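You operate a simulated robot arm through the tools that you are given. There is no shell and no other tool.

You are at the controls of a simulated robot arm. One attempt, no reset.

Task
Set the controls near the top of the door bench. At the end: the beacon switch is switched on; the sign switch is switched off; the sign knob is turned to NO WAY; the yellow board knob is turned to CLEAN; whatever was shut is shut again. Leave all else as you found it, and nothing knocked over.

Only the result counts: the job must be done as asked and must still hold three seconds after the hand-in. Knocking over, shifting, dropping, spilling or breaking anything else fails it.

Robot
A 6-joint arm with a two-finger gripper, fixed in place. Base frame: the origin is on the floor under the middle of its stand, x ahead of it, y to its left, z up. Lengths are in cm, angles in degrees, forces in N, time in s.
It reaches about 157.2 cm from its shoulder. Its first joint turns from -166.0 to 166.0 degrees. Payload 2.45 kg.
Tool frame: the origin (TCP) lies between the finger pads and is the grasp point; the fingertips stand 2 cm ahead of it; z points along the fingers, y is the line along which they close. The gripper opens to 14 cm; its body begins 16.8 cm behind the TCP.
Orientation is told as [roll, pitch, yaw] about the base's x, y, z axes, in that order, counted from this pose: with the fingers straight down and closing along the base's y, the tool's x points along the base's -x, its y along +y and its z along -z.

Tools
- The arm moves only by the tool servo_tool. Its argument "series" is a list of rows, each a list of 7 numbers: the shift along the tool's x, y, z in mm, then the turn, a rotation vector about the tool's x, y, z in degrees, then the gripper command, from -1 (fully open) to 1 (shut), values between in proportion. In form: [[tx, ty, tz, ax, ay, az, jaw], ...]. A call has 1 to 20 rows; each row is the pose to reach, as a shift and turn from the pose commanded when the call began, along the tool's axes at that moment. A row lasts 0.2 s, in which the tool goes at most 5 cm and 8.6 degrees; a call with a longer step from one row to the next is refused whole, and so is a gripper value outside its range. A pose out of reach is approached as far as the arm can. The call stops where the force on the tool passes 40 N (or 10 N more than at its start, if that is more) or the arm is blocked; 0.2 s more then pass. The fingers move at their own pace (about 4.5 cm/s each) and stop on an object; they squeeze with about 22 N. The grip force told is the motor's: it shows also when the fingers shut on nothing. Time passes only in rows, and 0.2 s behind the last, so rows that repeat a pose let the fingers close. The reply holds the time, the measured pose of the TCP, the force on the tool along the base axes, the opening and the grip force, in the units named above and with some noise, with the torque about the TCP (base axes, N m) and any sound that the robot's microphone picked up, and new pictures: "views" is both (left out), scene, wrist or none.
- Cameras (640 x 400 px; columns grow to the right, rows downward): "scene" is fixed at [5.06, 64.75, 166.42]; the picture's right is [-0.65, -0.76, 0.00], its down [-0.30, 0.25, -0.92] and it looks along [0.70, -0.60, -0.39] (base axes); focal length 329 px, centre (320, 200). "wrist" rides on the gripper at [7.8, 1.1, -20.9] in the tool frame; the picture's right is [-0.14, 0.99, 0.00], its down [-0.92, -0.13, -0.37] and it looks along [-0.36, -0.05, 0.93] (tool axes); focal length 280 px, centre (320, 200).
- point_at(camera, pixels): for up to 12 pixels [column, row] of the newest picture of that camera ("zoom" is the newest enlarged one), the place [x, y, z] in the base frame of the surface seen there, good to about 0.2 cm. No time passes.
- zoom(camera, box): a new picture of the part [left, top, right, bottom] of that camera's present view, enlarged. No time passes.
- sign_off(): hands the job in; it is judged then, once.

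Unless the task says otherwise, let go and move clear before handing in.

The tools are called after ">>>" as name(argument=value, ...) on one line, values as JSON. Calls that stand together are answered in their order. servo_tool: Moves the arm, as the interface text tells. Its arguments: {"type":"object","properties":{"series":{"type":"array"},"views":{"type":"string","enum":["both","scene","wrist","none"]}},"required":["series"]} The other tools are called the same way: point_at (camera, pixels) gives the place of the surface under pixels of a picture; zoom (camera, box) takes an enlarged picture of a part of a camera's view; sign_off () hands the job in.

At the start:

```text
time: 0.0
tool_pos: [56.42, -3.75, 145.14]
tool_rot: [0.0, 0.0, 0.2]
ft_force: [-0.4, -0.3, -0.1]
wrist_torque: [0.02, 0.0, -0.01]
grip_width: 13.99
finger_force: 0.0
```

scene: 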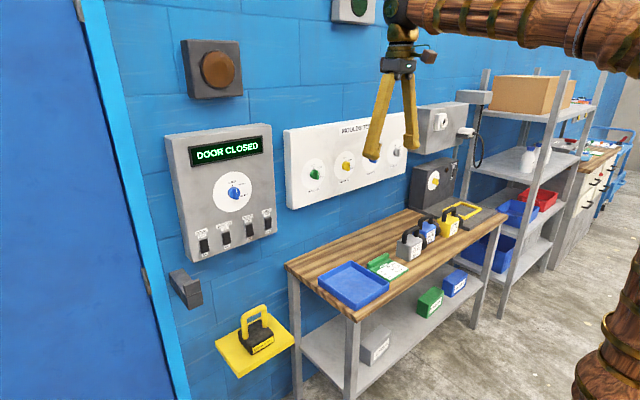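
wrist: 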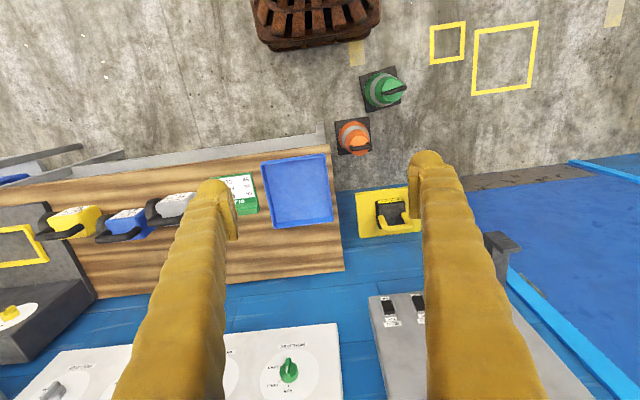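

The scene picture shows a grey panel with a "DOOR CLOSED" sign, a knob at (235,192) and four switches near (200-268, 215-245), and a white board with coloured knobs. I'll zoom in to read the labels.

>>> zoom(camera="scene", box=[160, 120, 290, 270])

>>> zoom(camera="scene", box=[280, 100, 420, 215])

>>> zoom(camera="scene", box=[400, 90, 490, 220])

```text
2.67 times, centred on (225, 195) of scene
```

zoom: 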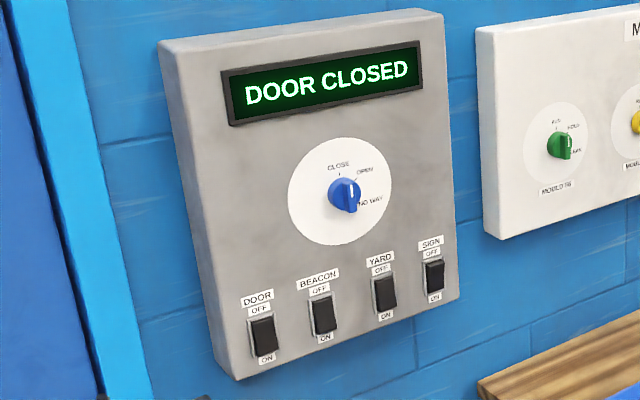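

```text
3.48 times, centred on (350, 158) of scene
```

zoom: 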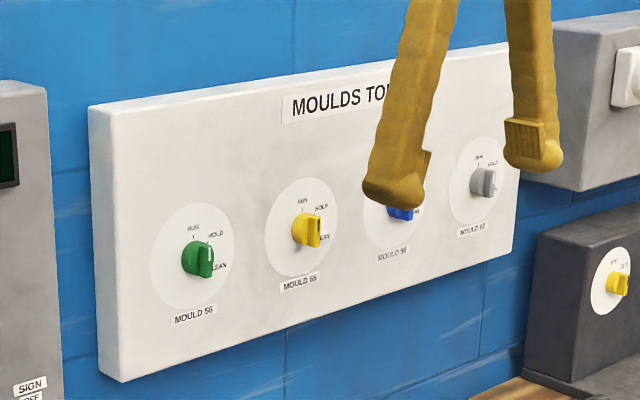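

```text
3.08 times, centred on (445, 155) of scene
```

zoom: 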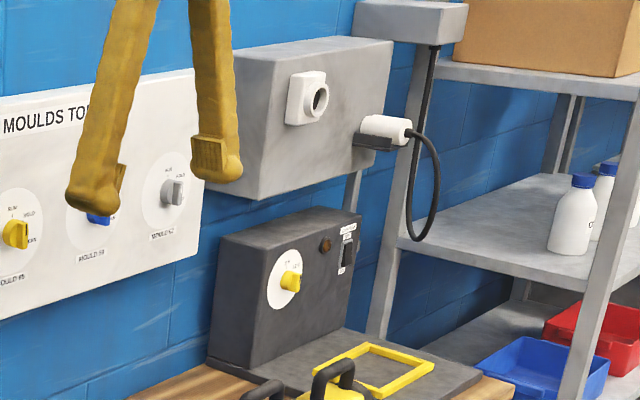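

The panel has four rocker switches (DOOR, BEACON, YARD, SIGN; OFF on top and ON at the bottom), and the board has a yellow knob marked MOULD 65. I'll measure the 3-D positions next.

>>> point_at(camera="scene", pixels=[[175, 150], [270, 135], [195, 258], [272, 225], [235, 192], [220, 200], [250, 180], [225, 238], [266, 222], [222, 228], [228, 247], [249, 231]])

>>> point_at(camera="scene", pixels=[[287, 135], [430, 105], [290, 205], [346, 167], [337, 170], [357, 175], [316, 174], [100, 200], [350, 290], [255, 335], [185, 285], [212, 70]])

```text
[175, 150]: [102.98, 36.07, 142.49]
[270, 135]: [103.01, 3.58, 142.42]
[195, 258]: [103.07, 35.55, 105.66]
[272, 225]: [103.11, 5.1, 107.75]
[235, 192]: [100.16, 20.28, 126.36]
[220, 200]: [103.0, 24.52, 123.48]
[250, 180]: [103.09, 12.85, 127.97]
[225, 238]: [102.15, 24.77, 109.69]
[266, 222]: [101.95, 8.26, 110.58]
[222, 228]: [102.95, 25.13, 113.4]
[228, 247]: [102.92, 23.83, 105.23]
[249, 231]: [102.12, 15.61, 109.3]
```

```text
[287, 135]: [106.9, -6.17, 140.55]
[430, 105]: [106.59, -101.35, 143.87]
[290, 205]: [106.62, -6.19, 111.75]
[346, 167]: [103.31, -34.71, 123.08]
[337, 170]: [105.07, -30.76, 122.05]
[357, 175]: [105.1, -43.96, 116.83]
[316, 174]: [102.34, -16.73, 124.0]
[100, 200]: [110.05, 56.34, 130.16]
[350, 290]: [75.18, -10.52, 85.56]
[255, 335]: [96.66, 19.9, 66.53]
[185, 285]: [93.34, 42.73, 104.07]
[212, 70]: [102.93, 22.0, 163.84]
```

The panel face is at x≈103, with BEACON near y=24.8, z=109.7 and SIGN near y=8.3, z=110.6. I'll zoom closer on the switches and knobs to read their current states.

>>> zoom(camera="scene", box=[190, 205, 280, 261])

>>> zoom(camera="scene", box=[210, 168, 266, 203])

>>> zoom(camera="scene", box=[325, 145, 365, 185])

```text
7.11 times, centred on (235, 233) of scene
```

zoom: 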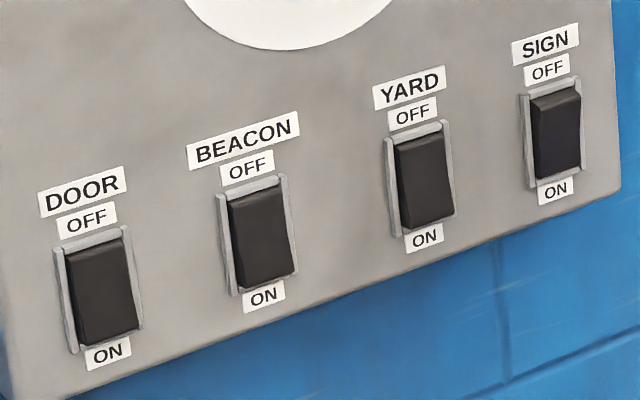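

```text
11.43 times, centred on (238, 186) of scene
```

zoom: 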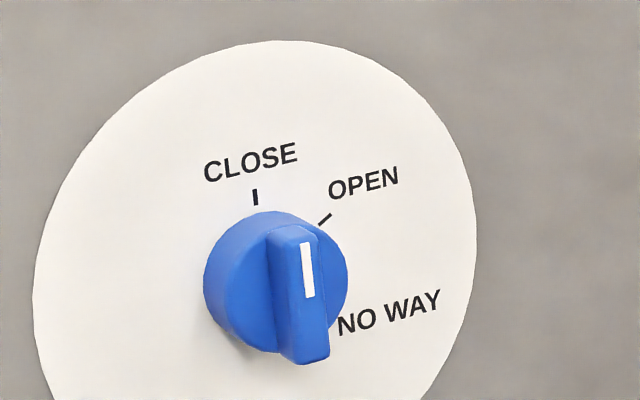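

```text
10.00 times, centred on (345, 165) of scene
```

zoom: 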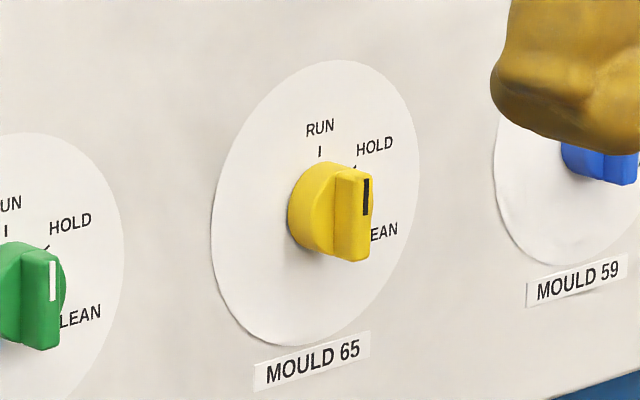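

The rockers look tilted: SIGN sticks out at the top and the others at the bottom. I'll measure the depth at the top and bottom of each rocker to settle their states.

>>> zoom(camera="scene", box=[190, 205, 280, 261])

>>> point_at(camera="zoom", pixels=[[94, 255], [102, 290], [108, 325], [255, 205], [262, 235], [270, 268], [422, 150], [432, 210], [557, 110], [557, 135], [560, 165], [265, 280]])

```text
7.11 times, centred on (235, 233) of scene
```

zoom: 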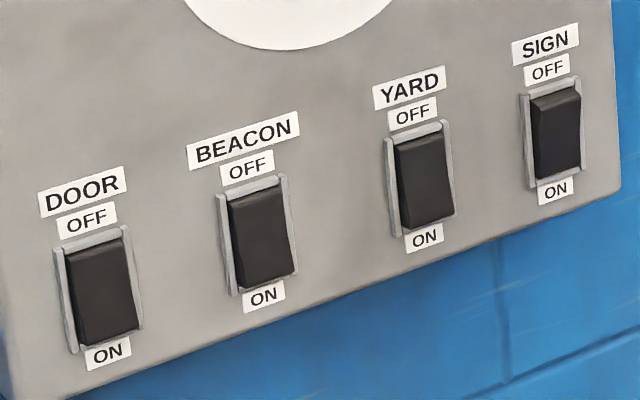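

```text
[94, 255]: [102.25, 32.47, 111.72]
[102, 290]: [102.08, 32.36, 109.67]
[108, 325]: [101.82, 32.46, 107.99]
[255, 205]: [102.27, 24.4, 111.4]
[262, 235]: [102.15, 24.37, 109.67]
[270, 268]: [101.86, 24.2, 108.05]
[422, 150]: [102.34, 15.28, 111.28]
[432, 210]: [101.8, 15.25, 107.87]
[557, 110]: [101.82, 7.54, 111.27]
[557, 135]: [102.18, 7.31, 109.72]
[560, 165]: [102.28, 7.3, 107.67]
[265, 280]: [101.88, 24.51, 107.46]
```

The depths confirm BEACON is OFF (top pressed in: x=102.27 at the top, 101.86 at the bottom) and SIGN is ON (the reverse). I'll swing the tool horizontal to point at the panel and close the fingers, staying well clear at x≈80.

>>> servo_tool(series=[[-20, 20, 12.5, 0, -7.5, 0, 1], [-40, 40, 25, 0, -15, 0, 1], [-60, 60, 37.5, 0, -22.5, 0, 1], [-80, 80, 50, 0, -30, 0, 1], [-100, 100, 62.5, 0, -37.5, 0, 1], [-120, 120, 75, 0, -45, 0, 1], [-140, 140, 87.5, 0, -52.5, 0, 1], [-160, 160, 100, 0, -60, 0, 1], [-180, 180, 112.5, 0, -67.5, 0, 1], [-200, 200, 125, 0, -75, 0, 1], [-220, 220, 137.5, 0, -82.5, 0, 1], [-240, 240, 150, 0, -90, 0, 1], [-240, 240, 150, 0, -90, 0, 1]])

```text
time: 2.8
tool_pos: [80.47, 20.37, 130.13]
tool_rot: [177.3, -89.9, -177.1]
ft_force: [0.1, 0.8, 0.9]
wrist_torque: [0.02, 0.0, -0.06]
grip_width: 0.0
finger_force: 22.0
```

scene: 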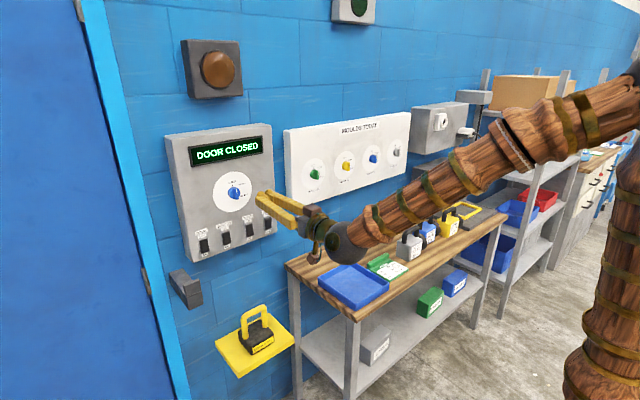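
wrist: 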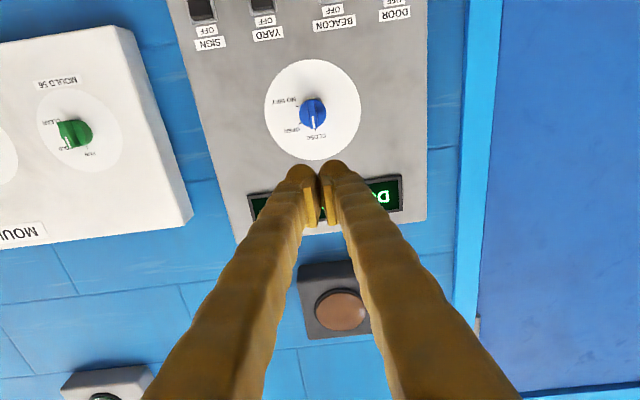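

The tool is now horizontal and pointing at the panel, with the closed fingers around (265,200) in the scene picture. I'll check the fingertip size and measure the knobs finely before moving in.

>>> zoom(camera="scene", box=[245, 175, 345, 265])

>>> zoom(camera="wrist", box=[250, 60, 410, 230])

```text
4.44 times, centred on (295, 220) of scene
```

zoom: 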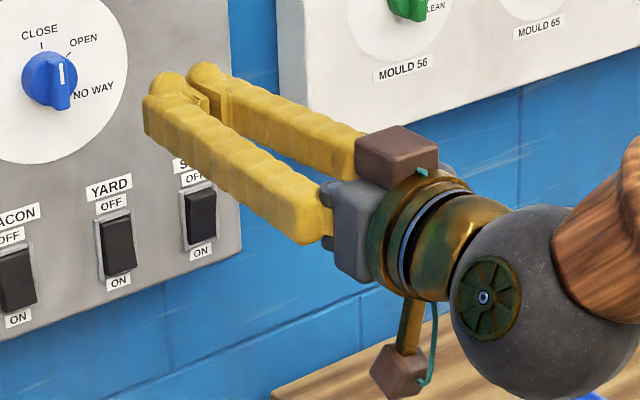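

```text
2.35 times, centred on (330, 145) of wrist
```

zoom: 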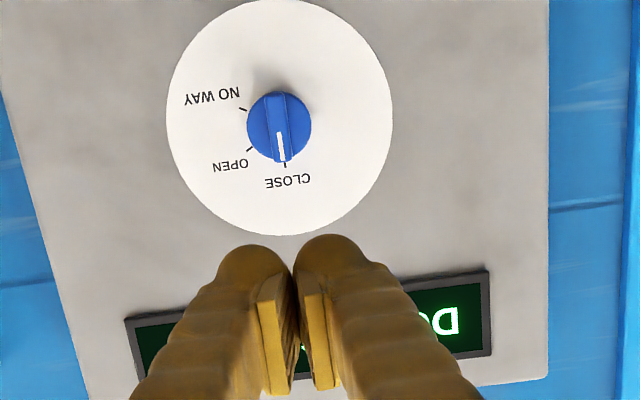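

In the wrist zoom the fingertips are rounded and the dial ticks look about 60° apart, not 45°. I'll measure the tick positions and the disc edges to get the exact angles.

>>> point_at(camera="zoom", pixels=[[285, 165], [248, 150], [243, 110], [167, 130], [392, 115], [282, 234], [290, 5], [282, 148], [279, 135], [262, 130], [300, 125], [275, 105]])

>>> zoom(camera="wrist", box=[290, 90, 340, 135])

```text
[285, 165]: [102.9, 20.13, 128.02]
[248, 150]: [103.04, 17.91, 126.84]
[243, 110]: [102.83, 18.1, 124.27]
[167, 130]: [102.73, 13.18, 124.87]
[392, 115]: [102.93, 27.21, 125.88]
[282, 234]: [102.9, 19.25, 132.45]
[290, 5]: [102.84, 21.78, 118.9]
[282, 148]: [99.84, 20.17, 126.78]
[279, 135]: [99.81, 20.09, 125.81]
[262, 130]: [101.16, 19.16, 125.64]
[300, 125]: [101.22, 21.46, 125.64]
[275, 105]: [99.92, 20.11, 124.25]
```

```text
8.89 times, centred on (315, 112) of wrist
```

zoom: 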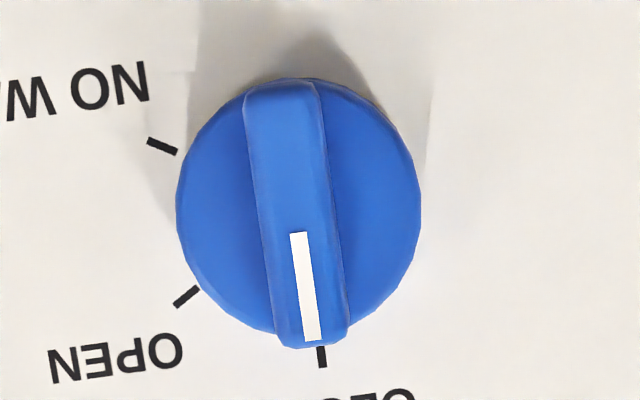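

The disc centre is (y 20.2, z 125.6) and the ticks sit at 0° CLOSE, 60° OPEN and 120° NO WAY, so the sign knob needs a 120° clockwise turn. Next I'll measure the fingertip geometry and the rocker frames.

>>> zoom(camera="wrist", box=[270, 150, 370, 230])

>>> point_at(camera="wrist", pixels=[[303, 167], [292, 172], [313, 172], [303, 180], [333, 162], [322, 170], [345, 168], [312, 200], [325, 200], [285, 200], [355, 200], [318, 215]])

>>> zoom(camera="scene", box=[210, 220, 250, 250])

>>> point_at(camera="zoom", pixels=[[130, 180], [135, 230], [140, 280], [145, 320], [300, 180], [310, 230], [315, 280], [320, 310], [220, 160], [220, 340], [200, 200], [280, 200]])

```text
5.00 times, centred on (320, 190) of wrist
```

zoom: 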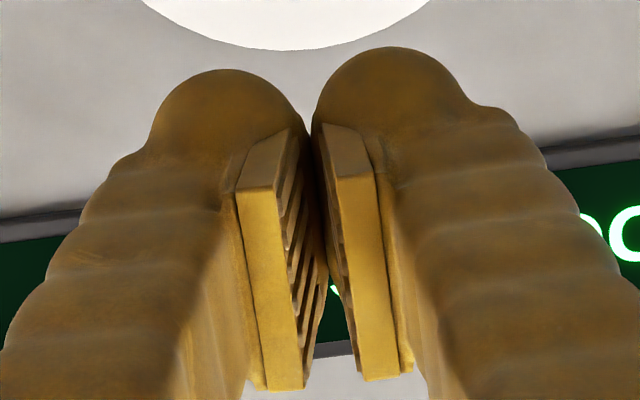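

```text
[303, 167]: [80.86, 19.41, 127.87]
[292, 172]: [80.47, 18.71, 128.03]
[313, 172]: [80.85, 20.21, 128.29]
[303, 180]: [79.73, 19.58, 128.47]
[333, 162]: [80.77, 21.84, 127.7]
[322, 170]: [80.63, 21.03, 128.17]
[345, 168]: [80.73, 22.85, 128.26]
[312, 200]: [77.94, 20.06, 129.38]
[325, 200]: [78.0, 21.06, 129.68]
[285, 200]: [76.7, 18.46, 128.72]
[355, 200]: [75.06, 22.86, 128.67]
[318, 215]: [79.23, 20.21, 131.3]
```

```text
13.33 times, centred on (230, 235) of scene
```

zoom: 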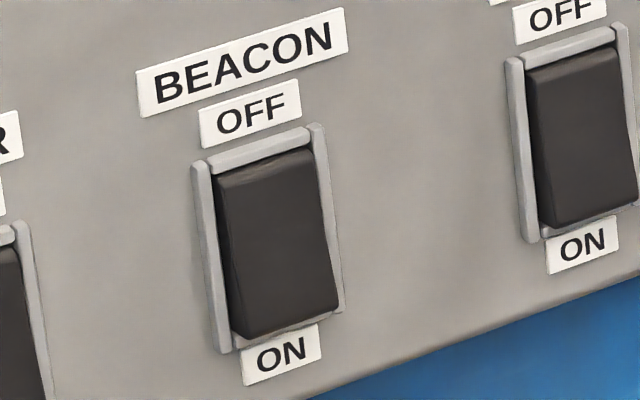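

```text
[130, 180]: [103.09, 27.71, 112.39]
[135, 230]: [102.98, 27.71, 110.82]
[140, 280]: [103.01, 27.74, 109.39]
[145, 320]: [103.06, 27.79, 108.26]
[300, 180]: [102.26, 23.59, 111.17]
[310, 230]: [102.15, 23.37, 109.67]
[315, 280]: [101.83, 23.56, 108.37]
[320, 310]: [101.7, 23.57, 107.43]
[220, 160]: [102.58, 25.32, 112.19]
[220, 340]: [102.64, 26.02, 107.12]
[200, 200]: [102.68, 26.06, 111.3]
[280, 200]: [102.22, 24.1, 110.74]
```

The frame face is at x=102.6 and the rocker stands proud of it at 101.7–102.3, centred near y=24.45 with its lower end at z≈107. The closed fingertips are about 5 cm wide overall, so I'll move to just in front of the lower part of the BEACON rocker.

>>> servo_tool(series=[[39, 7, 0, 0, 0, 0, 1], [78, 14, 0, 0, 0, 0, 1], [117, 21, 0, 0, 0, 0, 1], [156, 28, 0, 0, 0, 0, 1], [195, 35, 0, 0, 0, 0, 1], [233, 41, 0, 0, 0, 0, 1], [233, 41, 40, 0, 0, 0, 1], [233, 41, 80, 0, 0, 0, 1], [233, 41, 120, 0, 0, 0, 1], [233, 41, 160, 0, 0, 0, 1], [233, 41, 160, 0, 0, 0, 1]])

```text
time: 5.2
tool_pos: [96.44, 24.57, 106.75]
tool_rot: [-154.1, -89.9, 154.2]
ft_force: [0.1, 0.3, 0.6]
wrist_torque: [-0.02, 0.01, -0.01]
grip_width: 0.0
finger_force: 21.7
```

scene: 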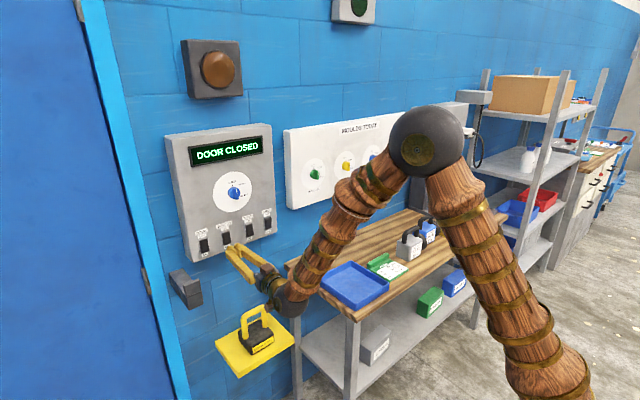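
wrist: 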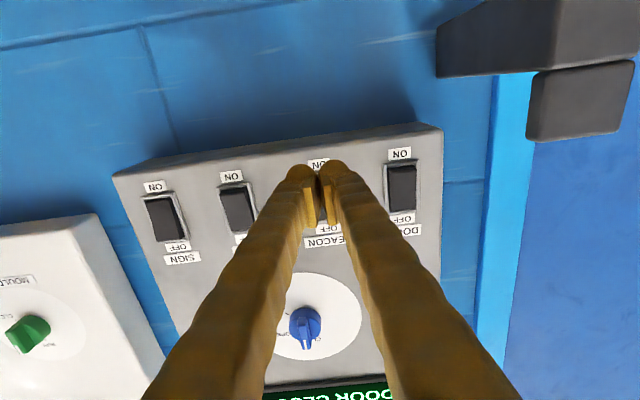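

The tip is lined up in front of the lower end of the BEACON rocker (wrist picture (320,170), above the ON label as seen upside down). I'll press in slowly and watch the force.

>>> servo_tool(series=[[0, 0, 15, 0, 0, 0, 1], [0, 0, 25, 0, 0, 0, 1], [0, 0, 29, 0, 0, 0, 1], [0, 0, 32, 0, 0, 0, 1], [0, 0, 34, 0, 0, 0, 1], [0, 0, 36, 0, 0, 0, 1], [0, 0, 38, 0, 0, 0, 1], [0, 0, 39, 0, 0, 0, 1], [0, 0, 39, 0, 0, 0, 1]])

```text
time: 7.0
tool_pos: [100.13, 24.58, 106.88]
tool_rot: [-130.4, -89.8, 130.5]
ft_force: [-16.6, -3.2, 2.8]
wrist_torque: [-0.08, -0.23, -0.07]
grip_width: 0.6
finger_force: 29.8
stopped in row 9: the force on the tool passed its limit at 45 N (the readings are from after the stop); the commanded pose is now the measured one
```

scene: 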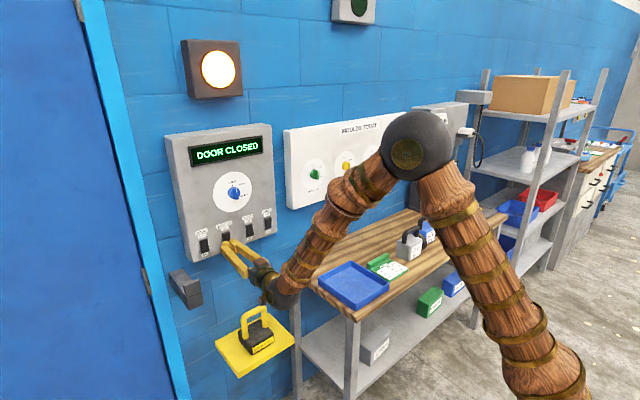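
wrist: 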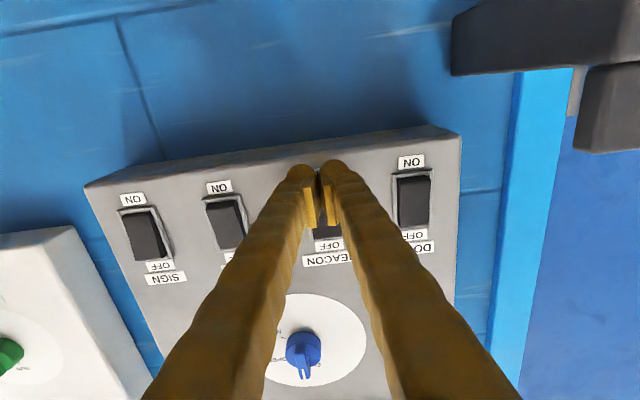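

The beacon lamp at (218,68) is lit, so the BEACON rocker has flipped. I'll back straight off.

>>> servo_tool(series=[[0, 0, -15, 0, 0, 0, 1], [0, 0, -50, 0, 0, 0, 1], [0, 0, -80, 0, 0, 0, 1], [0, 0, -80, 0, 0, 0, 1]])

```text
time: 8.0
tool_pos: [92.26, 24.36, 106.71]
tool_rot: [-143.5, -90.0, 143.6]
ft_force: [-0.6, 1.1, -0.7]
wrist_torque: [0.02, 0.01, -0.02]
grip_width: 0.01
finger_force: 29.6
```

scene: 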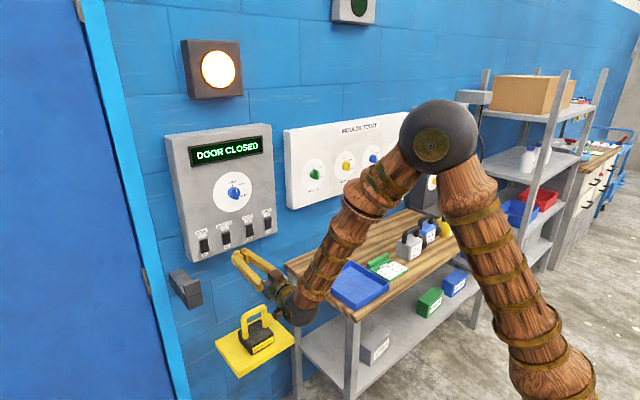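
wrist: 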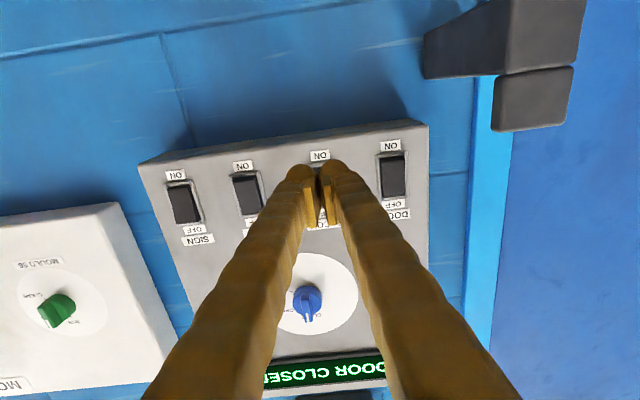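

The fingers are clear at x=92. I'll do the sign knob while the sign is still lit, so its display gives feedback: move in front of the blue knob with the fingers opened to about 5 cm.

>>> servo_tool(series=[[-38, -8.5, 0, 0, 0, 0, 1], [-76, -17, 0, 0, 0, 0, 0.286], [-114, -25.5, 0, 0, 0, 0, 0.286], [-152, -34, 0, 0, 0, 0, 0.286], [-189, -42.3, 0, 0, 0, 0, 0.286], [-189, -42.3, 15, 0, 0, 0, 0.286], [-189, -42.3, 15, 0, 0, 0, 0.286]])

```text
time: 9.6
tool_pos: [93.56, 20.09, 125.78]
tool_rot: [-125.4, -89.9, 125.4]
ft_force: [0.0, 0.4, 0.0]
wrist_torque: [0.03, 0.0, -0.01]
grip_width: 4.97
finger_force: 0.1
```

scene: 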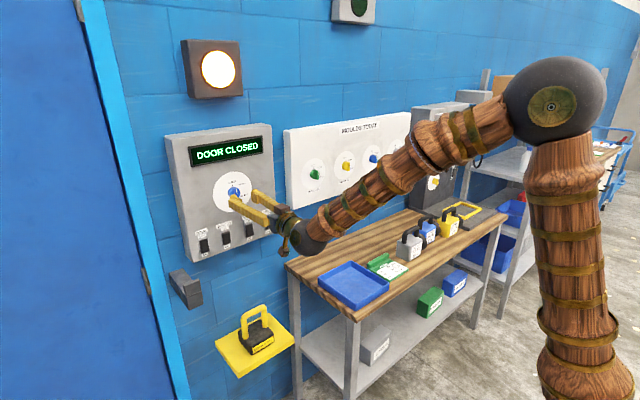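
wrist: 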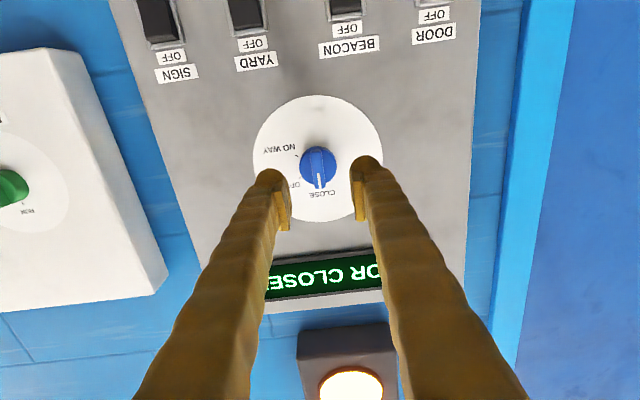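

The knob at wrist (318,165) is centred between the fingers. I'll advance so the tips straddle the ridge at x≈101 and close on it.

>>> servo_tool(series=[[1.5, 0.5, 25, 0, 0, 0, 0.286], [1.5, 0.5, 45, 0, 0, 0, 0.286], [1.5, 0.5, 54, 0, 0, 0, 0.286], [1.5, 0.5, 54, 0, 0, 0, 0.286], [1.5, 0.5, 54, 0, 0, 0, 0.6], [1.5, 0.5, 54, 0, 0, 0, 0.8], [1.5, 0.5, 54, 0, 0, 0, 1], [1.5, 0.5, 54, 0, 0, 0, 1], [1.5, 0.5, 54, 0, 0, 0, 1], [1.5, 0.5, 54, 0, 0, 0, 1]])

```text
time: 11.8
tool_pos: [99.1, 20.09, 125.42]
tool_rot: [140.2, -89.9, -140.2]
ft_force: [5.1, -36.8, -1.5]
wrist_torque: [0.01, 0.0, -0.35]
grip_width: 1.11
finger_force: 37.9
```

scene: 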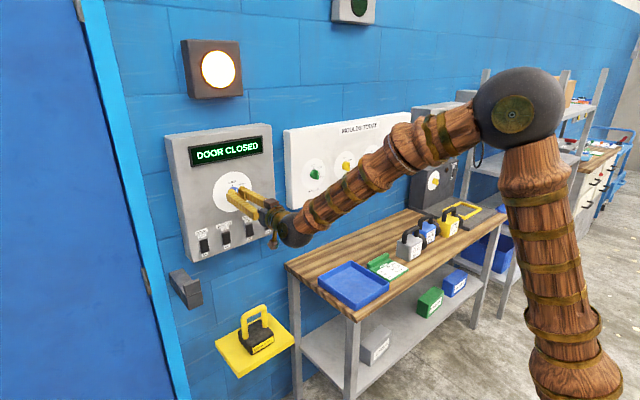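
wrist: 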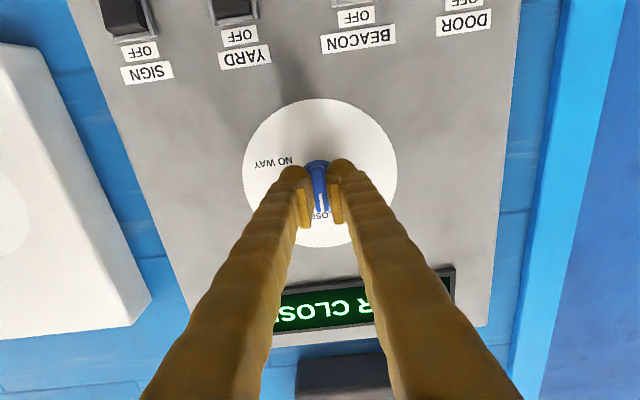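

The fingers hold the ridge (width 1.11) but there is a -37 N sideways load, so I'm slightly off-centre. I'll shift toward -y in small steps to relieve it.

>>> servo_tool(series=[[0, -0.5, 0, 0, 0, 0, 1], [0, -1, 0, 0, 0, 0, 1]], views="none")

```text
time: 12.4
tool_pos: [99.15, 20.0, 125.62]
tool_rot: [-164.8, -90.1, 164.8]
ft_force: [-9.3, -40.2, -2.4]
wrist_torque: [-0.03, -0.04, -0.41]
grip_width: 1.1
finger_force: 38.1
```

The load is about the same after 1 mm, so I'll settle and try a little further while watching both the force and the width.

>>> servo_tool(series=[[0, -0.5, 0, 0, 0, 0, 1], [0, -1, 0, 0, 0, 0, 1], [0, -1, 0, 0, 0, 0, 1]], views="none")

>>> zoom(camera="wrist", box=[270, 140, 370, 240])

```text
time: 13.2
tool_pos: [99.12, 20.02, 125.47]
tool_rot: [-97.4, -90.0, 97.5]
ft_force: [-10.6, -30.4, -4.6]
wrist_torque: [0.01, 0.07, -0.28]
grip_width: 1.13
finger_force: 38.0
```

```text
4.00 times, centred on (320, 190) of wrist
```

zoom: 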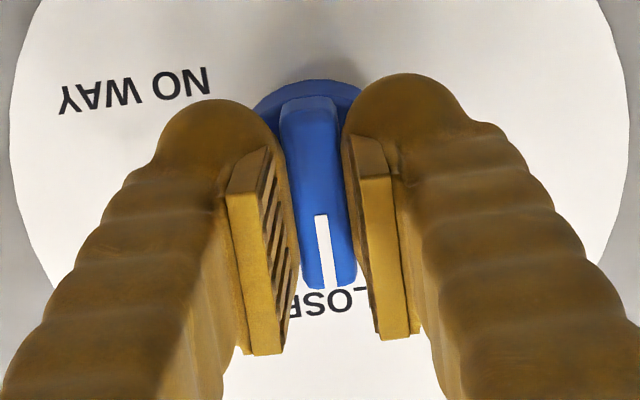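

The load dropped to -30 N, and both bulbs touch the ridge in the zoom. I'll continue the small shift until it is relieved.

>>> servo_tool(series=[[0, -0.5, 0, 0, 0, 0, 1], [0, -1, 0, 0, 0, 0, 1], [0, -1.5, 0, 0, 0, 0, 1], [0, -1.5, 0, 0, 0, 0, 1]], views="none")

```text
time: 14.2
tool_pos: [99.14, 20.04, 125.63]
tool_rot: [-92.1, -89.8, 92.3]
ft_force: [0.0, 1.3, -6.6]
wrist_torque: [0.06, 0.06, 0.02]
grip_width: 1.08
finger_force: 37.5
```

The sideways load is gone (1.3 N). I'll turn clockwise (+z of the tool) 60° in 5° steps and check the display.

>>> servo_tool(series=[[0, 0, 0, 0, 0, 5, 1], [0, 0, 0, 0, 0, 10, 1], [0, 0, 0, 0, 0, 15, 1], [0, 0, 0, 0, 0, 20, 1], [0, 0, 0, 0, 0, 25, 1], [0, 0, 0, 0, 0, 30, 1], [0, 0, 0, 0, 0, 35, 1], [0, 0, 0, 0, 0, 40, 1], [0, 0, 0, 0, 0, 45, 1], [0, 0, 0, 0, 0, 50, 1], [0, 0, 0, 0, 0, 55, 1], [0, 0, 0, 0, 0, 60, 1]])

```text
time: 14.9
tool_pos: [99.18, 19.98, 125.56]
tool_rot: [86.7, -78.0, -87.7]
ft_force: [-0.5, -4.2, -0.2]
wrist_torque: [-0.03, 0.04, -0.01]
grip_width: 1.12
finger_force: 38.3
out of reach, approached as far as the arm can: row 3
stopped in row 3: the force on the tool passed its limit at 60 N (the readings are from after the stop); the commanded pose is now the measured one
```

scene: 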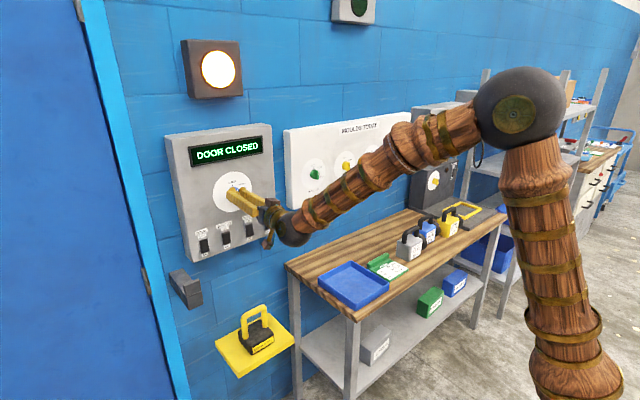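
wrist: 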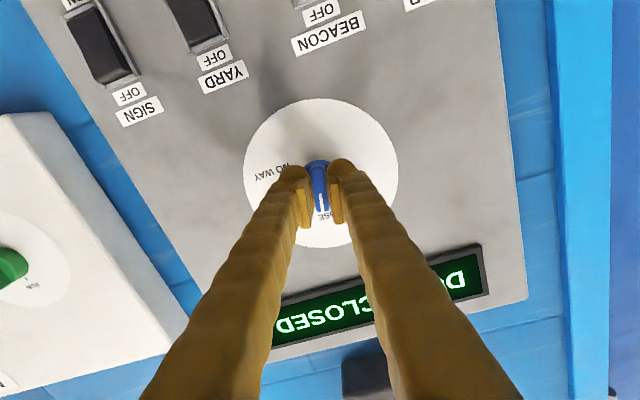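

The arm hit a wrist limit after about 12° of turn (row 3 out of reach), so there is no more range this way. I'll let go, back off, and flip the gripper 180° the other way so the wrist has range for the full clockwise turn.

>>> servo_tool(series=[[0, 0, 0, 0, 0, 0, 0.6], [0, 0, 0, 0, 0, 0, 0.286], [0, 0, 0, 0, 0, 0, 0.286], [0, 0, 0, 0, 0, 0, 0.286], [0, 0, -20, 0, 0, 0, 0.286], [0, 0, -50, 0, 0, 0, 0.286], [0, 0, -80, 0, 0, 0, 0.286], [0, 0, -80, 0, 0, 0, 0.286]])

```text
time: 16.8
tool_pos: [91.08, 20.23, 125.74]
tool_rot: [86.7, -78.1, -87.8]
ft_force: [0.7, -0.3, -0.1]
wrist_torque: [0.0, 0.01, 0.0]
grip_width: 5.0
finger_force: 0.1
```

scene: 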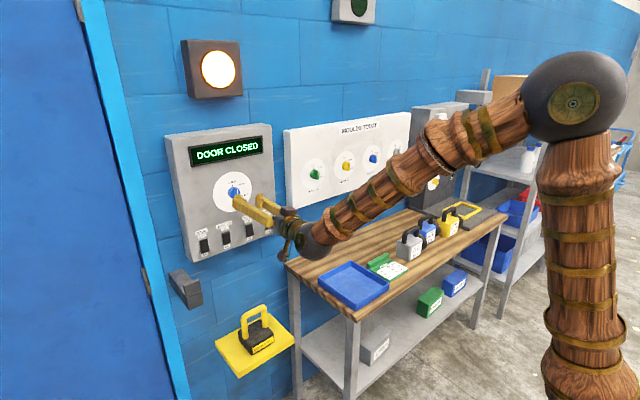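
wrist: 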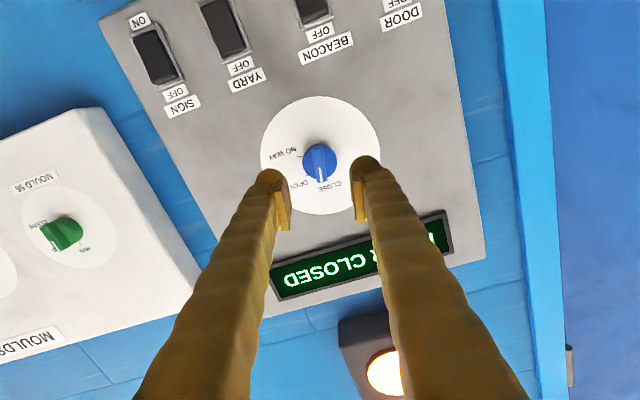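

The gripper is clear at x=91, and the knob appears to have sprung back to CLOSE. I'll rotate the wrist the other way in free space, by -160° first.

>>> servo_tool(series=[[0, 0, 0, 0, 0, -8, 0.286], [0, 0, 0, 0, 0, -16, 0.286], [0, 0, 0, 0, 0, -24, 0.286], [0, 0, 0, 0, 0, -32, 0.286], [0, 0, 0, 0, 0, -40, 0.286], [0, 0, 0, 0, 0, -48, 0.286], [0, 0, 0, 0, 0, -56, 0.286], [0, 0, 0, 0, 0, -64, 0.286], [0, 0, 0, 0, 0, -72, 0.286], [0, 0, 0, 0, 0, -80, 0.286], [0, 0, 0, 0, 0, -88, 0.286], [0, 0, 0, 0, 0, -96, 0.286], [0, 0, 0, 0, 0, -104, 0.286], [0, 0, 0, 0, 0, -112, 0.286], [0, 0, 0, 0, 0, -120, 0.286], [0, 0, 0, 0, 0, -128, 0.286], [0, 0, 0, 0, 0, -136, 0.286], [0, 0, 0, 0, 0, -144, 0.286], [0, 0, 0, 0, 0, -152, 0.286], [0, 0, 0, 0, 0, -160, 0.286]])

```text
time: 20.9
tool_pos: [91.19, 20.18, 125.68]
tool_rot: [-88.7, 58.3, 90.2]
ft_force: [0.0, 0.5, 0.3]
wrist_torque: [0.03, 0.01, 0.01]
grip_width: 5.02
finger_force: 0.0
```

scene: 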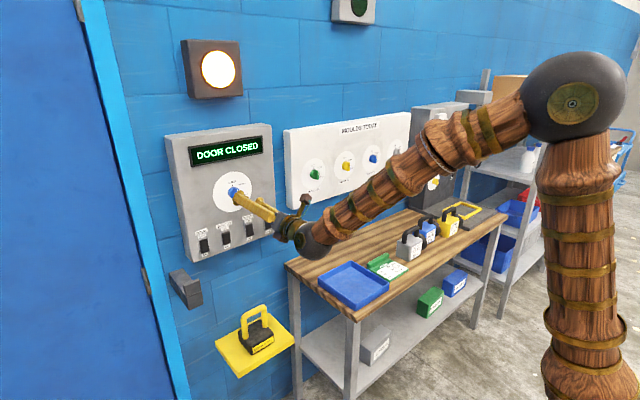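
wrist: 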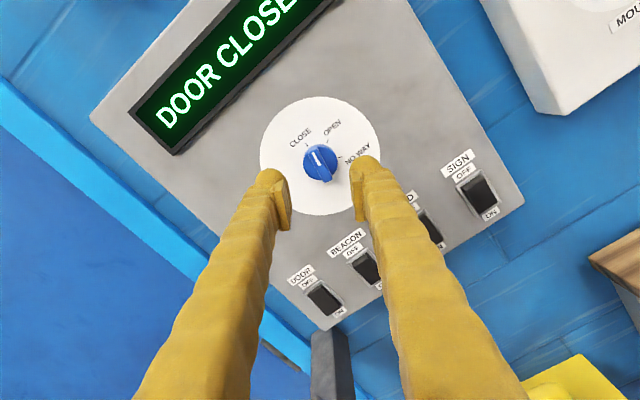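

The wrist turned freely and the camera view is now upright. I'll zoom on the knob to see its current angle relative to the ticks.

>>> zoom(camera="wrist", box=[280, 120, 360, 200])

>>> zoom(camera="wrist", box=[280, 220, 520, 330])

```text
5.00 times, centred on (320, 160) of wrist
```

zoom: 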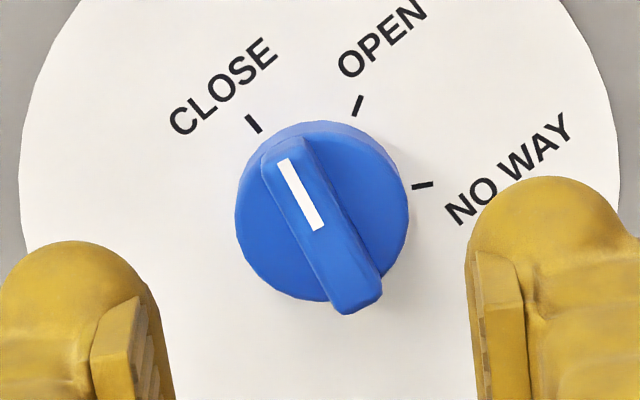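

```text
2.67 times, centred on (400, 275) of wrist
```

zoom: 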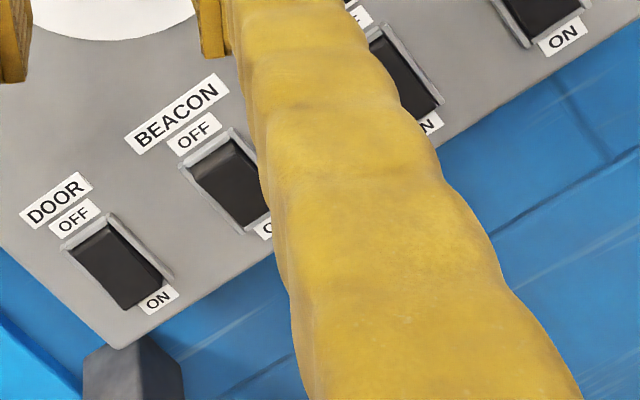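

The knob has returned to CLOSE. I'll finish the flip with the remaining -32° and then check alignment.

>>> servo_tool(series=[[0, 0, 0, 0, 0, -8, 0.286], [0, 0, 0, 0, 0, -16, 0.286], [0, 0, 0, 0, 0, -24, 0.286], [0, 0, 0, 0, 0, -32, 0.286], [0, 0, 0, 0, 0, -32, 0.286]])

```text
time: 22.1
tool_pos: [91.18, 20.25, 125.69]
tool_rot: [18.9, 89.3, -161.8]
ft_force: [0.2, 0.4, -0.1]
wrist_torque: [-0.03, 0.02, -0.03]
grip_width: 5.0
finger_force: 0.1
```

scene: 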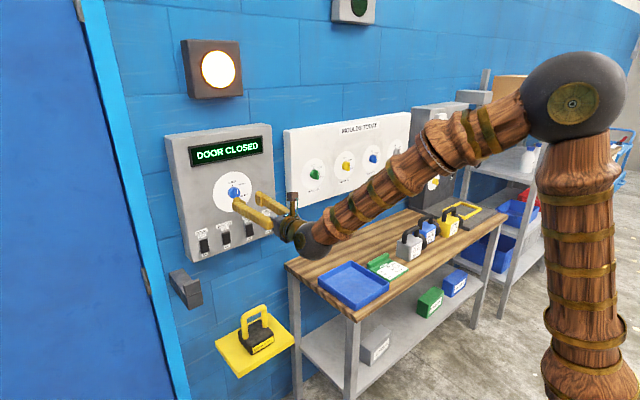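
wrist: 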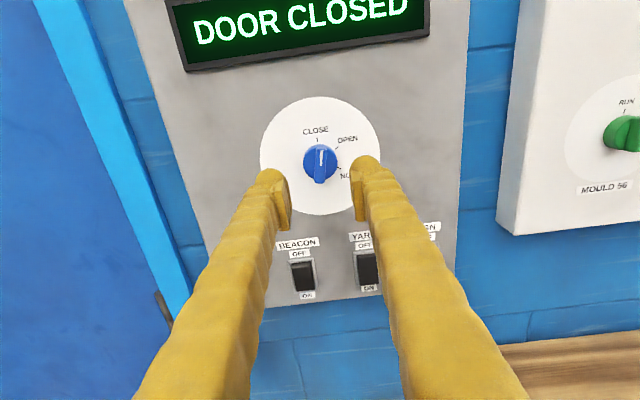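

The tool is flipped and level to within about 1°, with the knob centred at wrist (318,160). I'll advance to x≈99.1 and close on the ridge again.

>>> servo_tool(series=[[0, 1, 30, 0, 0, 0, 0.286], [0, 1, 55, 0, 0, 0, 0.286], [0, 1, 70, 0, 0, 0, 0.286], [0, 1, 79, 0, 0, 0, 0.286], [0, 1, 79, 0, 0, 0, 0.286], [0, 1, 79, 0, 0, 0, 0.6], [0, 1, 79, 0, 0, 0, 0.75], [0, 1, 79, 0, 0, 0, 0.84], [0, 1, 79, 0, 0, 0, 0.9], [0, 1, 79, 0, 0, 0, 0.9]])

```text
time: 24.4
tool_pos: [99.08, 20.14, 125.47]
tool_rot: [12.9, 89.3, -168.0]
ft_force: [3.7, 10.1, -0.1]
wrist_torque: [0.18, 0.02, 0.11]
grip_width: 1.13
finger_force: 36.0
```

scene: 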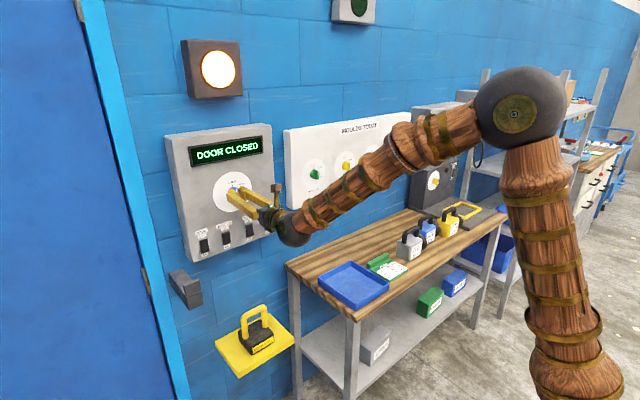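
wrist: 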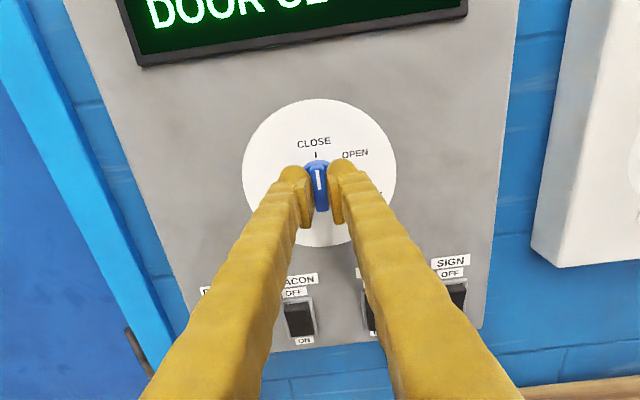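

The grip is good (width 1.13, side load only 10 N). I'll turn clockwise 60° in 5° steps.

>>> servo_tool(series=[[0, 0.5, 0, 0, 0, 0, 1], [0, 0.5, 0, 0, 0, 5, 1], [0, 0.5, 0, 0, 0, 10, 1], [0, 0.5, 0, 0, 0, 15, 1], [0, 0.5, 0, 0, 0, 20, 1], [0, 0.5, 0, 0, 0, 25, 1], [0, 0.5, 0, 0, 0, 30, 1], [0, 0.5, 0, 0, 0, 35, 1], [0, 0.5, 0, 0, 0, 40, 1], [0, 0.5, 0, 0, 0, 45, 1], [0, 0.5, 0, 0, 0, 50, 1], [0, 0.5, 0, 0, 0, 55, 1], [0, 0.5, 0, 0, 0, 60, 1]])

```text
time: 27.1
tool_pos: [98.99, 19.95, 125.47]
tool_rot: [-89.2, 30.2, 89.5]
ft_force: [-5.8, 22.6, -7.8]
wrist_torque: [0.03, 0.07, 0.31]
grip_width: 1.08
finger_force: 37.8
```

scene: 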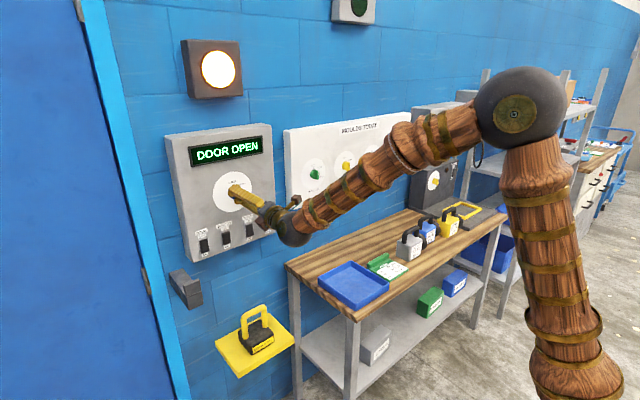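
wrist: 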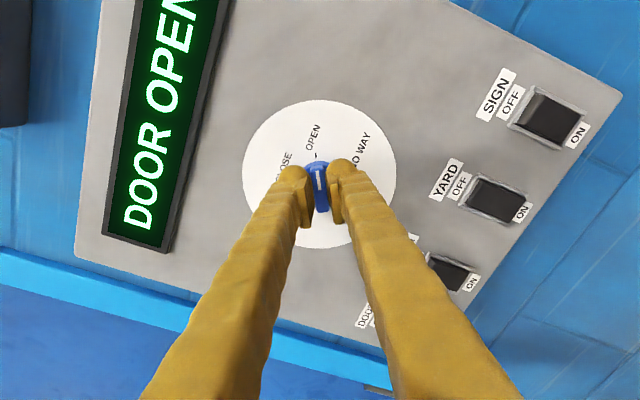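

The sign now reads "DOOR OPEN" at (225,150), so the knob is at 60°. I'll ease the 22 N side load with a small shift and turn another 60°.

>>> servo_tool(series=[[-1.5, -0.3, 0, 0, 0, 0, 1], [-1.5, -0.3, 0, 0, 0, 5, 1], [-1.5, -0.3, 0, 0, 0, 10, 1], [-1.5, -0.3, 0, 0, 0, 15, 1], [-1.5, -0.3, 0, 0, 0, 20, 1], [-1.5, -0.3, 0, 0, 0, 25, 1], [-1.5, -0.3, 0, 0, 0, 30, 1], [-1.5, -0.3, 0, 0, 0, 35, 1], [-1.5, -0.3, 0, 0, 0, 40, 1], [-1.5, -0.3, 0, 0, 0, 45, 1], [-1.5, -0.3, 0, 0, 0, 50, 1], [-1.5, -0.3, 0, 0, 0, 55, 1], [-1.5, -0.3, 0, 0, 0, 60, 1], [-1.5, -0.3, 0, 0, 0, 60, 1]])

```text
time: 30.1
tool_pos: [99.05, 20.13, 125.47]
tool_rot: [-89.2, -29.9, 88.7]
ft_force: [5.3, -30.8, -7.3]
wrist_torque: [0.01, 0.08, -0.34]
grip_width: 1.11
finger_force: 37.7
```

scene: 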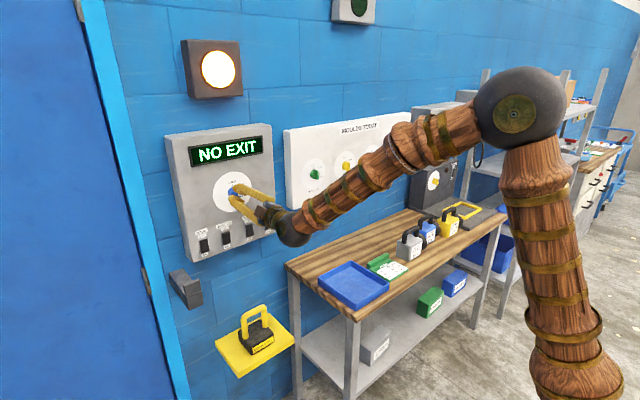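
wrist: 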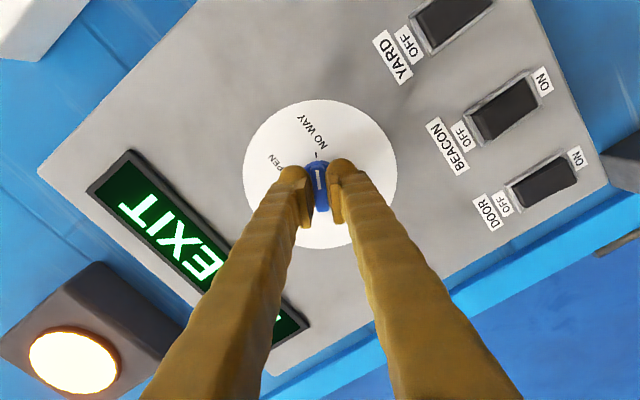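

The sign reads "NO EXIT" and the mark points at the NO WAY tick in the wrist picture. I'll open the fingers and back straight out.

>>> servo_tool(series=[[0, 0, 0, 0, 0, 0, 0.6], [0, 0, 0, 0, 0, 0, 0.286], [0, 0, 0, 0, 0, 0, 0.286], [0, 0, 0, 0, 0, 0, 0.286], [0, 0, -15, 0, 0, 0, 0.286], [0, 0, -45, 0, 0, 0, 0.286], [0, 0, -85, 0, 0, 0, 0.286], [0, 0, -100, 0, 0, 0, 0.286]])

>>> zoom(camera="wrist", box=[260, 90, 380, 210])

```text
time: 31.9
tool_pos: [89.1, 20.19, 125.64]
tool_rot: [-89.2, -29.8, 88.7]
ft_force: [0.6, 0.2, -0.1]
wrist_torque: [0.02, 0.0, 0.0]
grip_width: 5.0
finger_force: 0.0
```

scene: 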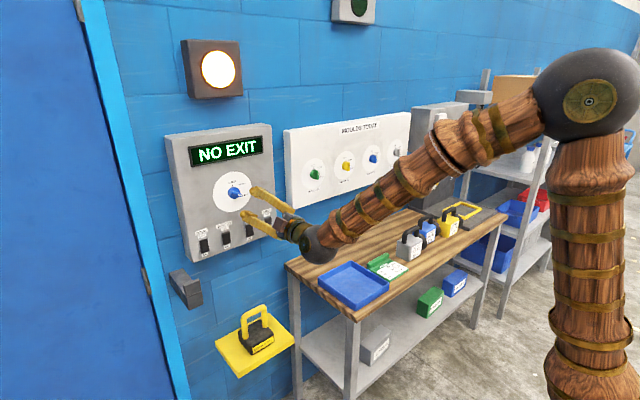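
wrist: 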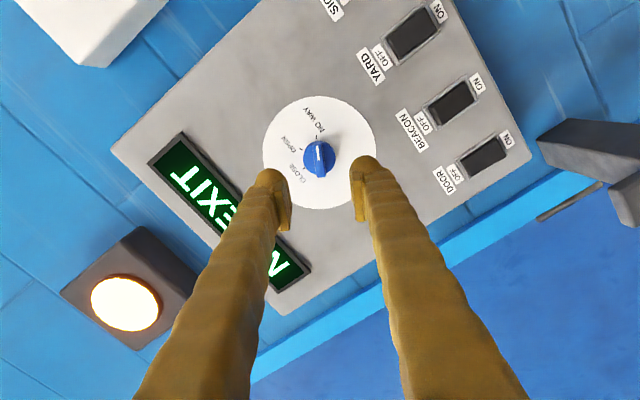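

```text
3.33 times, centred on (320, 150) of wrist
```

zoom: 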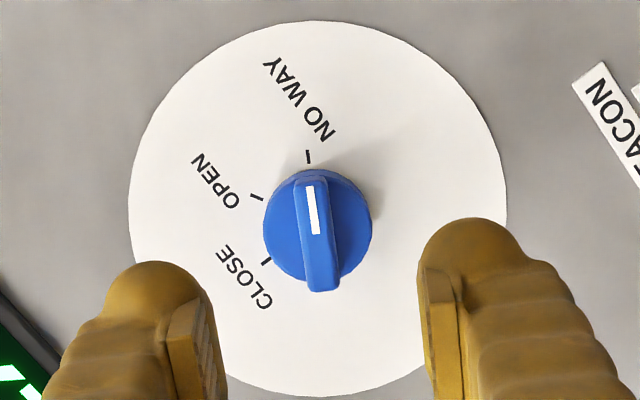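

The knob sits cleanly at NO WAY. Now I'll close the fingers and rotate back -120° to the upright-camera pose, ready for the SIGN switch.

>>> servo_tool(series=[[0, 0, 0, 0, 0, -8, 1], [0, 0, 0, 0, 0, -16, 1], [0, 0, 0, 0, 0, -24, 1], [0, 0, 0, 0, 0, -32, 1], [0, 0, 0, 0, 0, -40, 1], [0, 0, 0, 0, 0, -48, 1], [0, 0, 0, 0, 0, -56, 1], [0, 0, 0, 0, 0, -64, 1], [0, 0, 0, 0, 0, -72, 1], [0, 0, 0, 0, 0, -80, 1], [0, 0, 0, 0, 0, -88, 1], [0, 0, 0, 0, 0, -96, 1], [0, 0, 0, 0, 0, -104, 1], [0, 0, 0, 0, 0, -112, 1], [0, 0, 0, 0, 0, -120, 1], [0, 0, 0, 0, 0, -120, 1]])

```text
time: 35.4
tool_pos: [89.03, 20.3, 125.58]
tool_rot: [19.2, 89.4, -161.7]
ft_force: [-0.7, -0.7, -0.3]
wrist_torque: [0.01, 0.0, 0.02]
grip_width: 0.0
finger_force: 21.7
```

scene: 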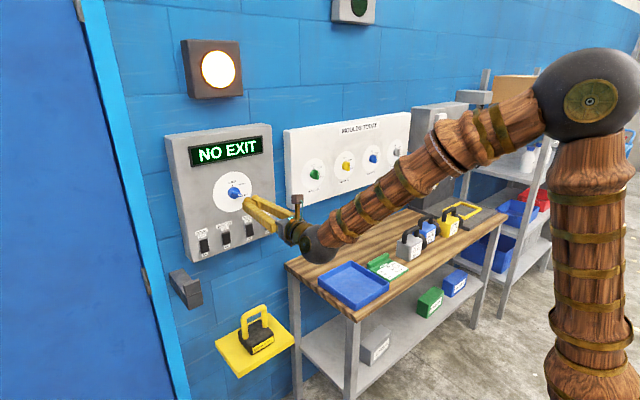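
wrist: 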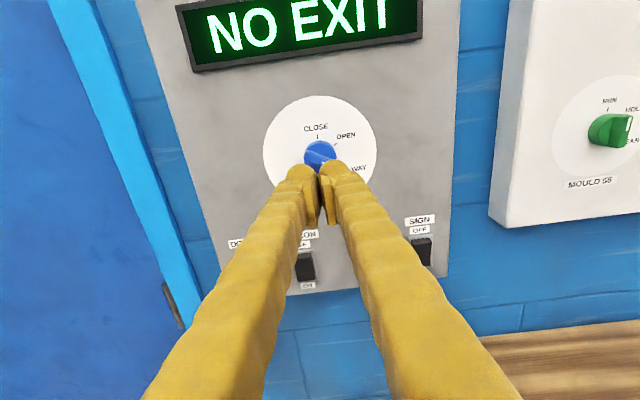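

The panel reads fine and the SIGN rocker is at wrist (425,250). I'll move over and down to its upper half, stopping at x≈96.5.

>>> servo_tool(series=[[-33, 32, 0, 0, 0, 0, 1], [-66, 64, 0, 0, 0, 0, 1], [-99, 96, 0, 0, 0, 0, 1], [-132, 127, 0, 0, 0, 0, 1], [-132, 127, 40, 0, 0, 0, 1], [-132, 127, 75, 0, 0, 0, 1], [-132, 127, 75, 0, 0, 0, 1]])

```text
time: 37.0
tool_pos: [95.99, 9.51, 112.84]
tool_rot: [9.1, 89.0, -173.9]
ft_force: [0.4, -0.5, 0.0]
wrist_torque: [0.01, -0.01, 0.01]
grip_width: 0.0
finger_force: 22.0
out of reach, approached as far as the arm can: row 4, 5, 6, 7
```

scene: 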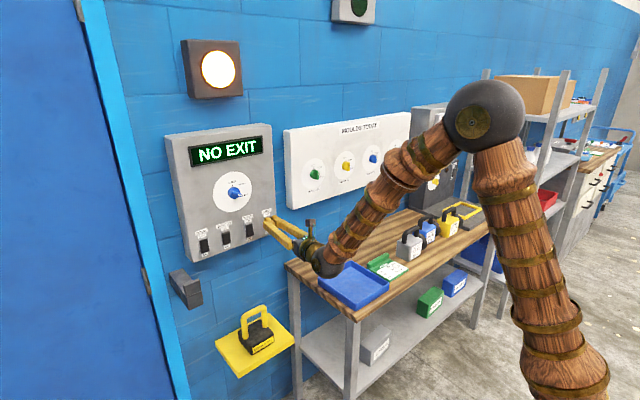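
wrist: 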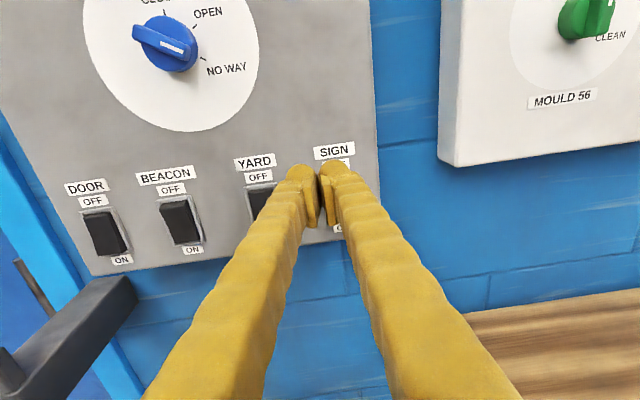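

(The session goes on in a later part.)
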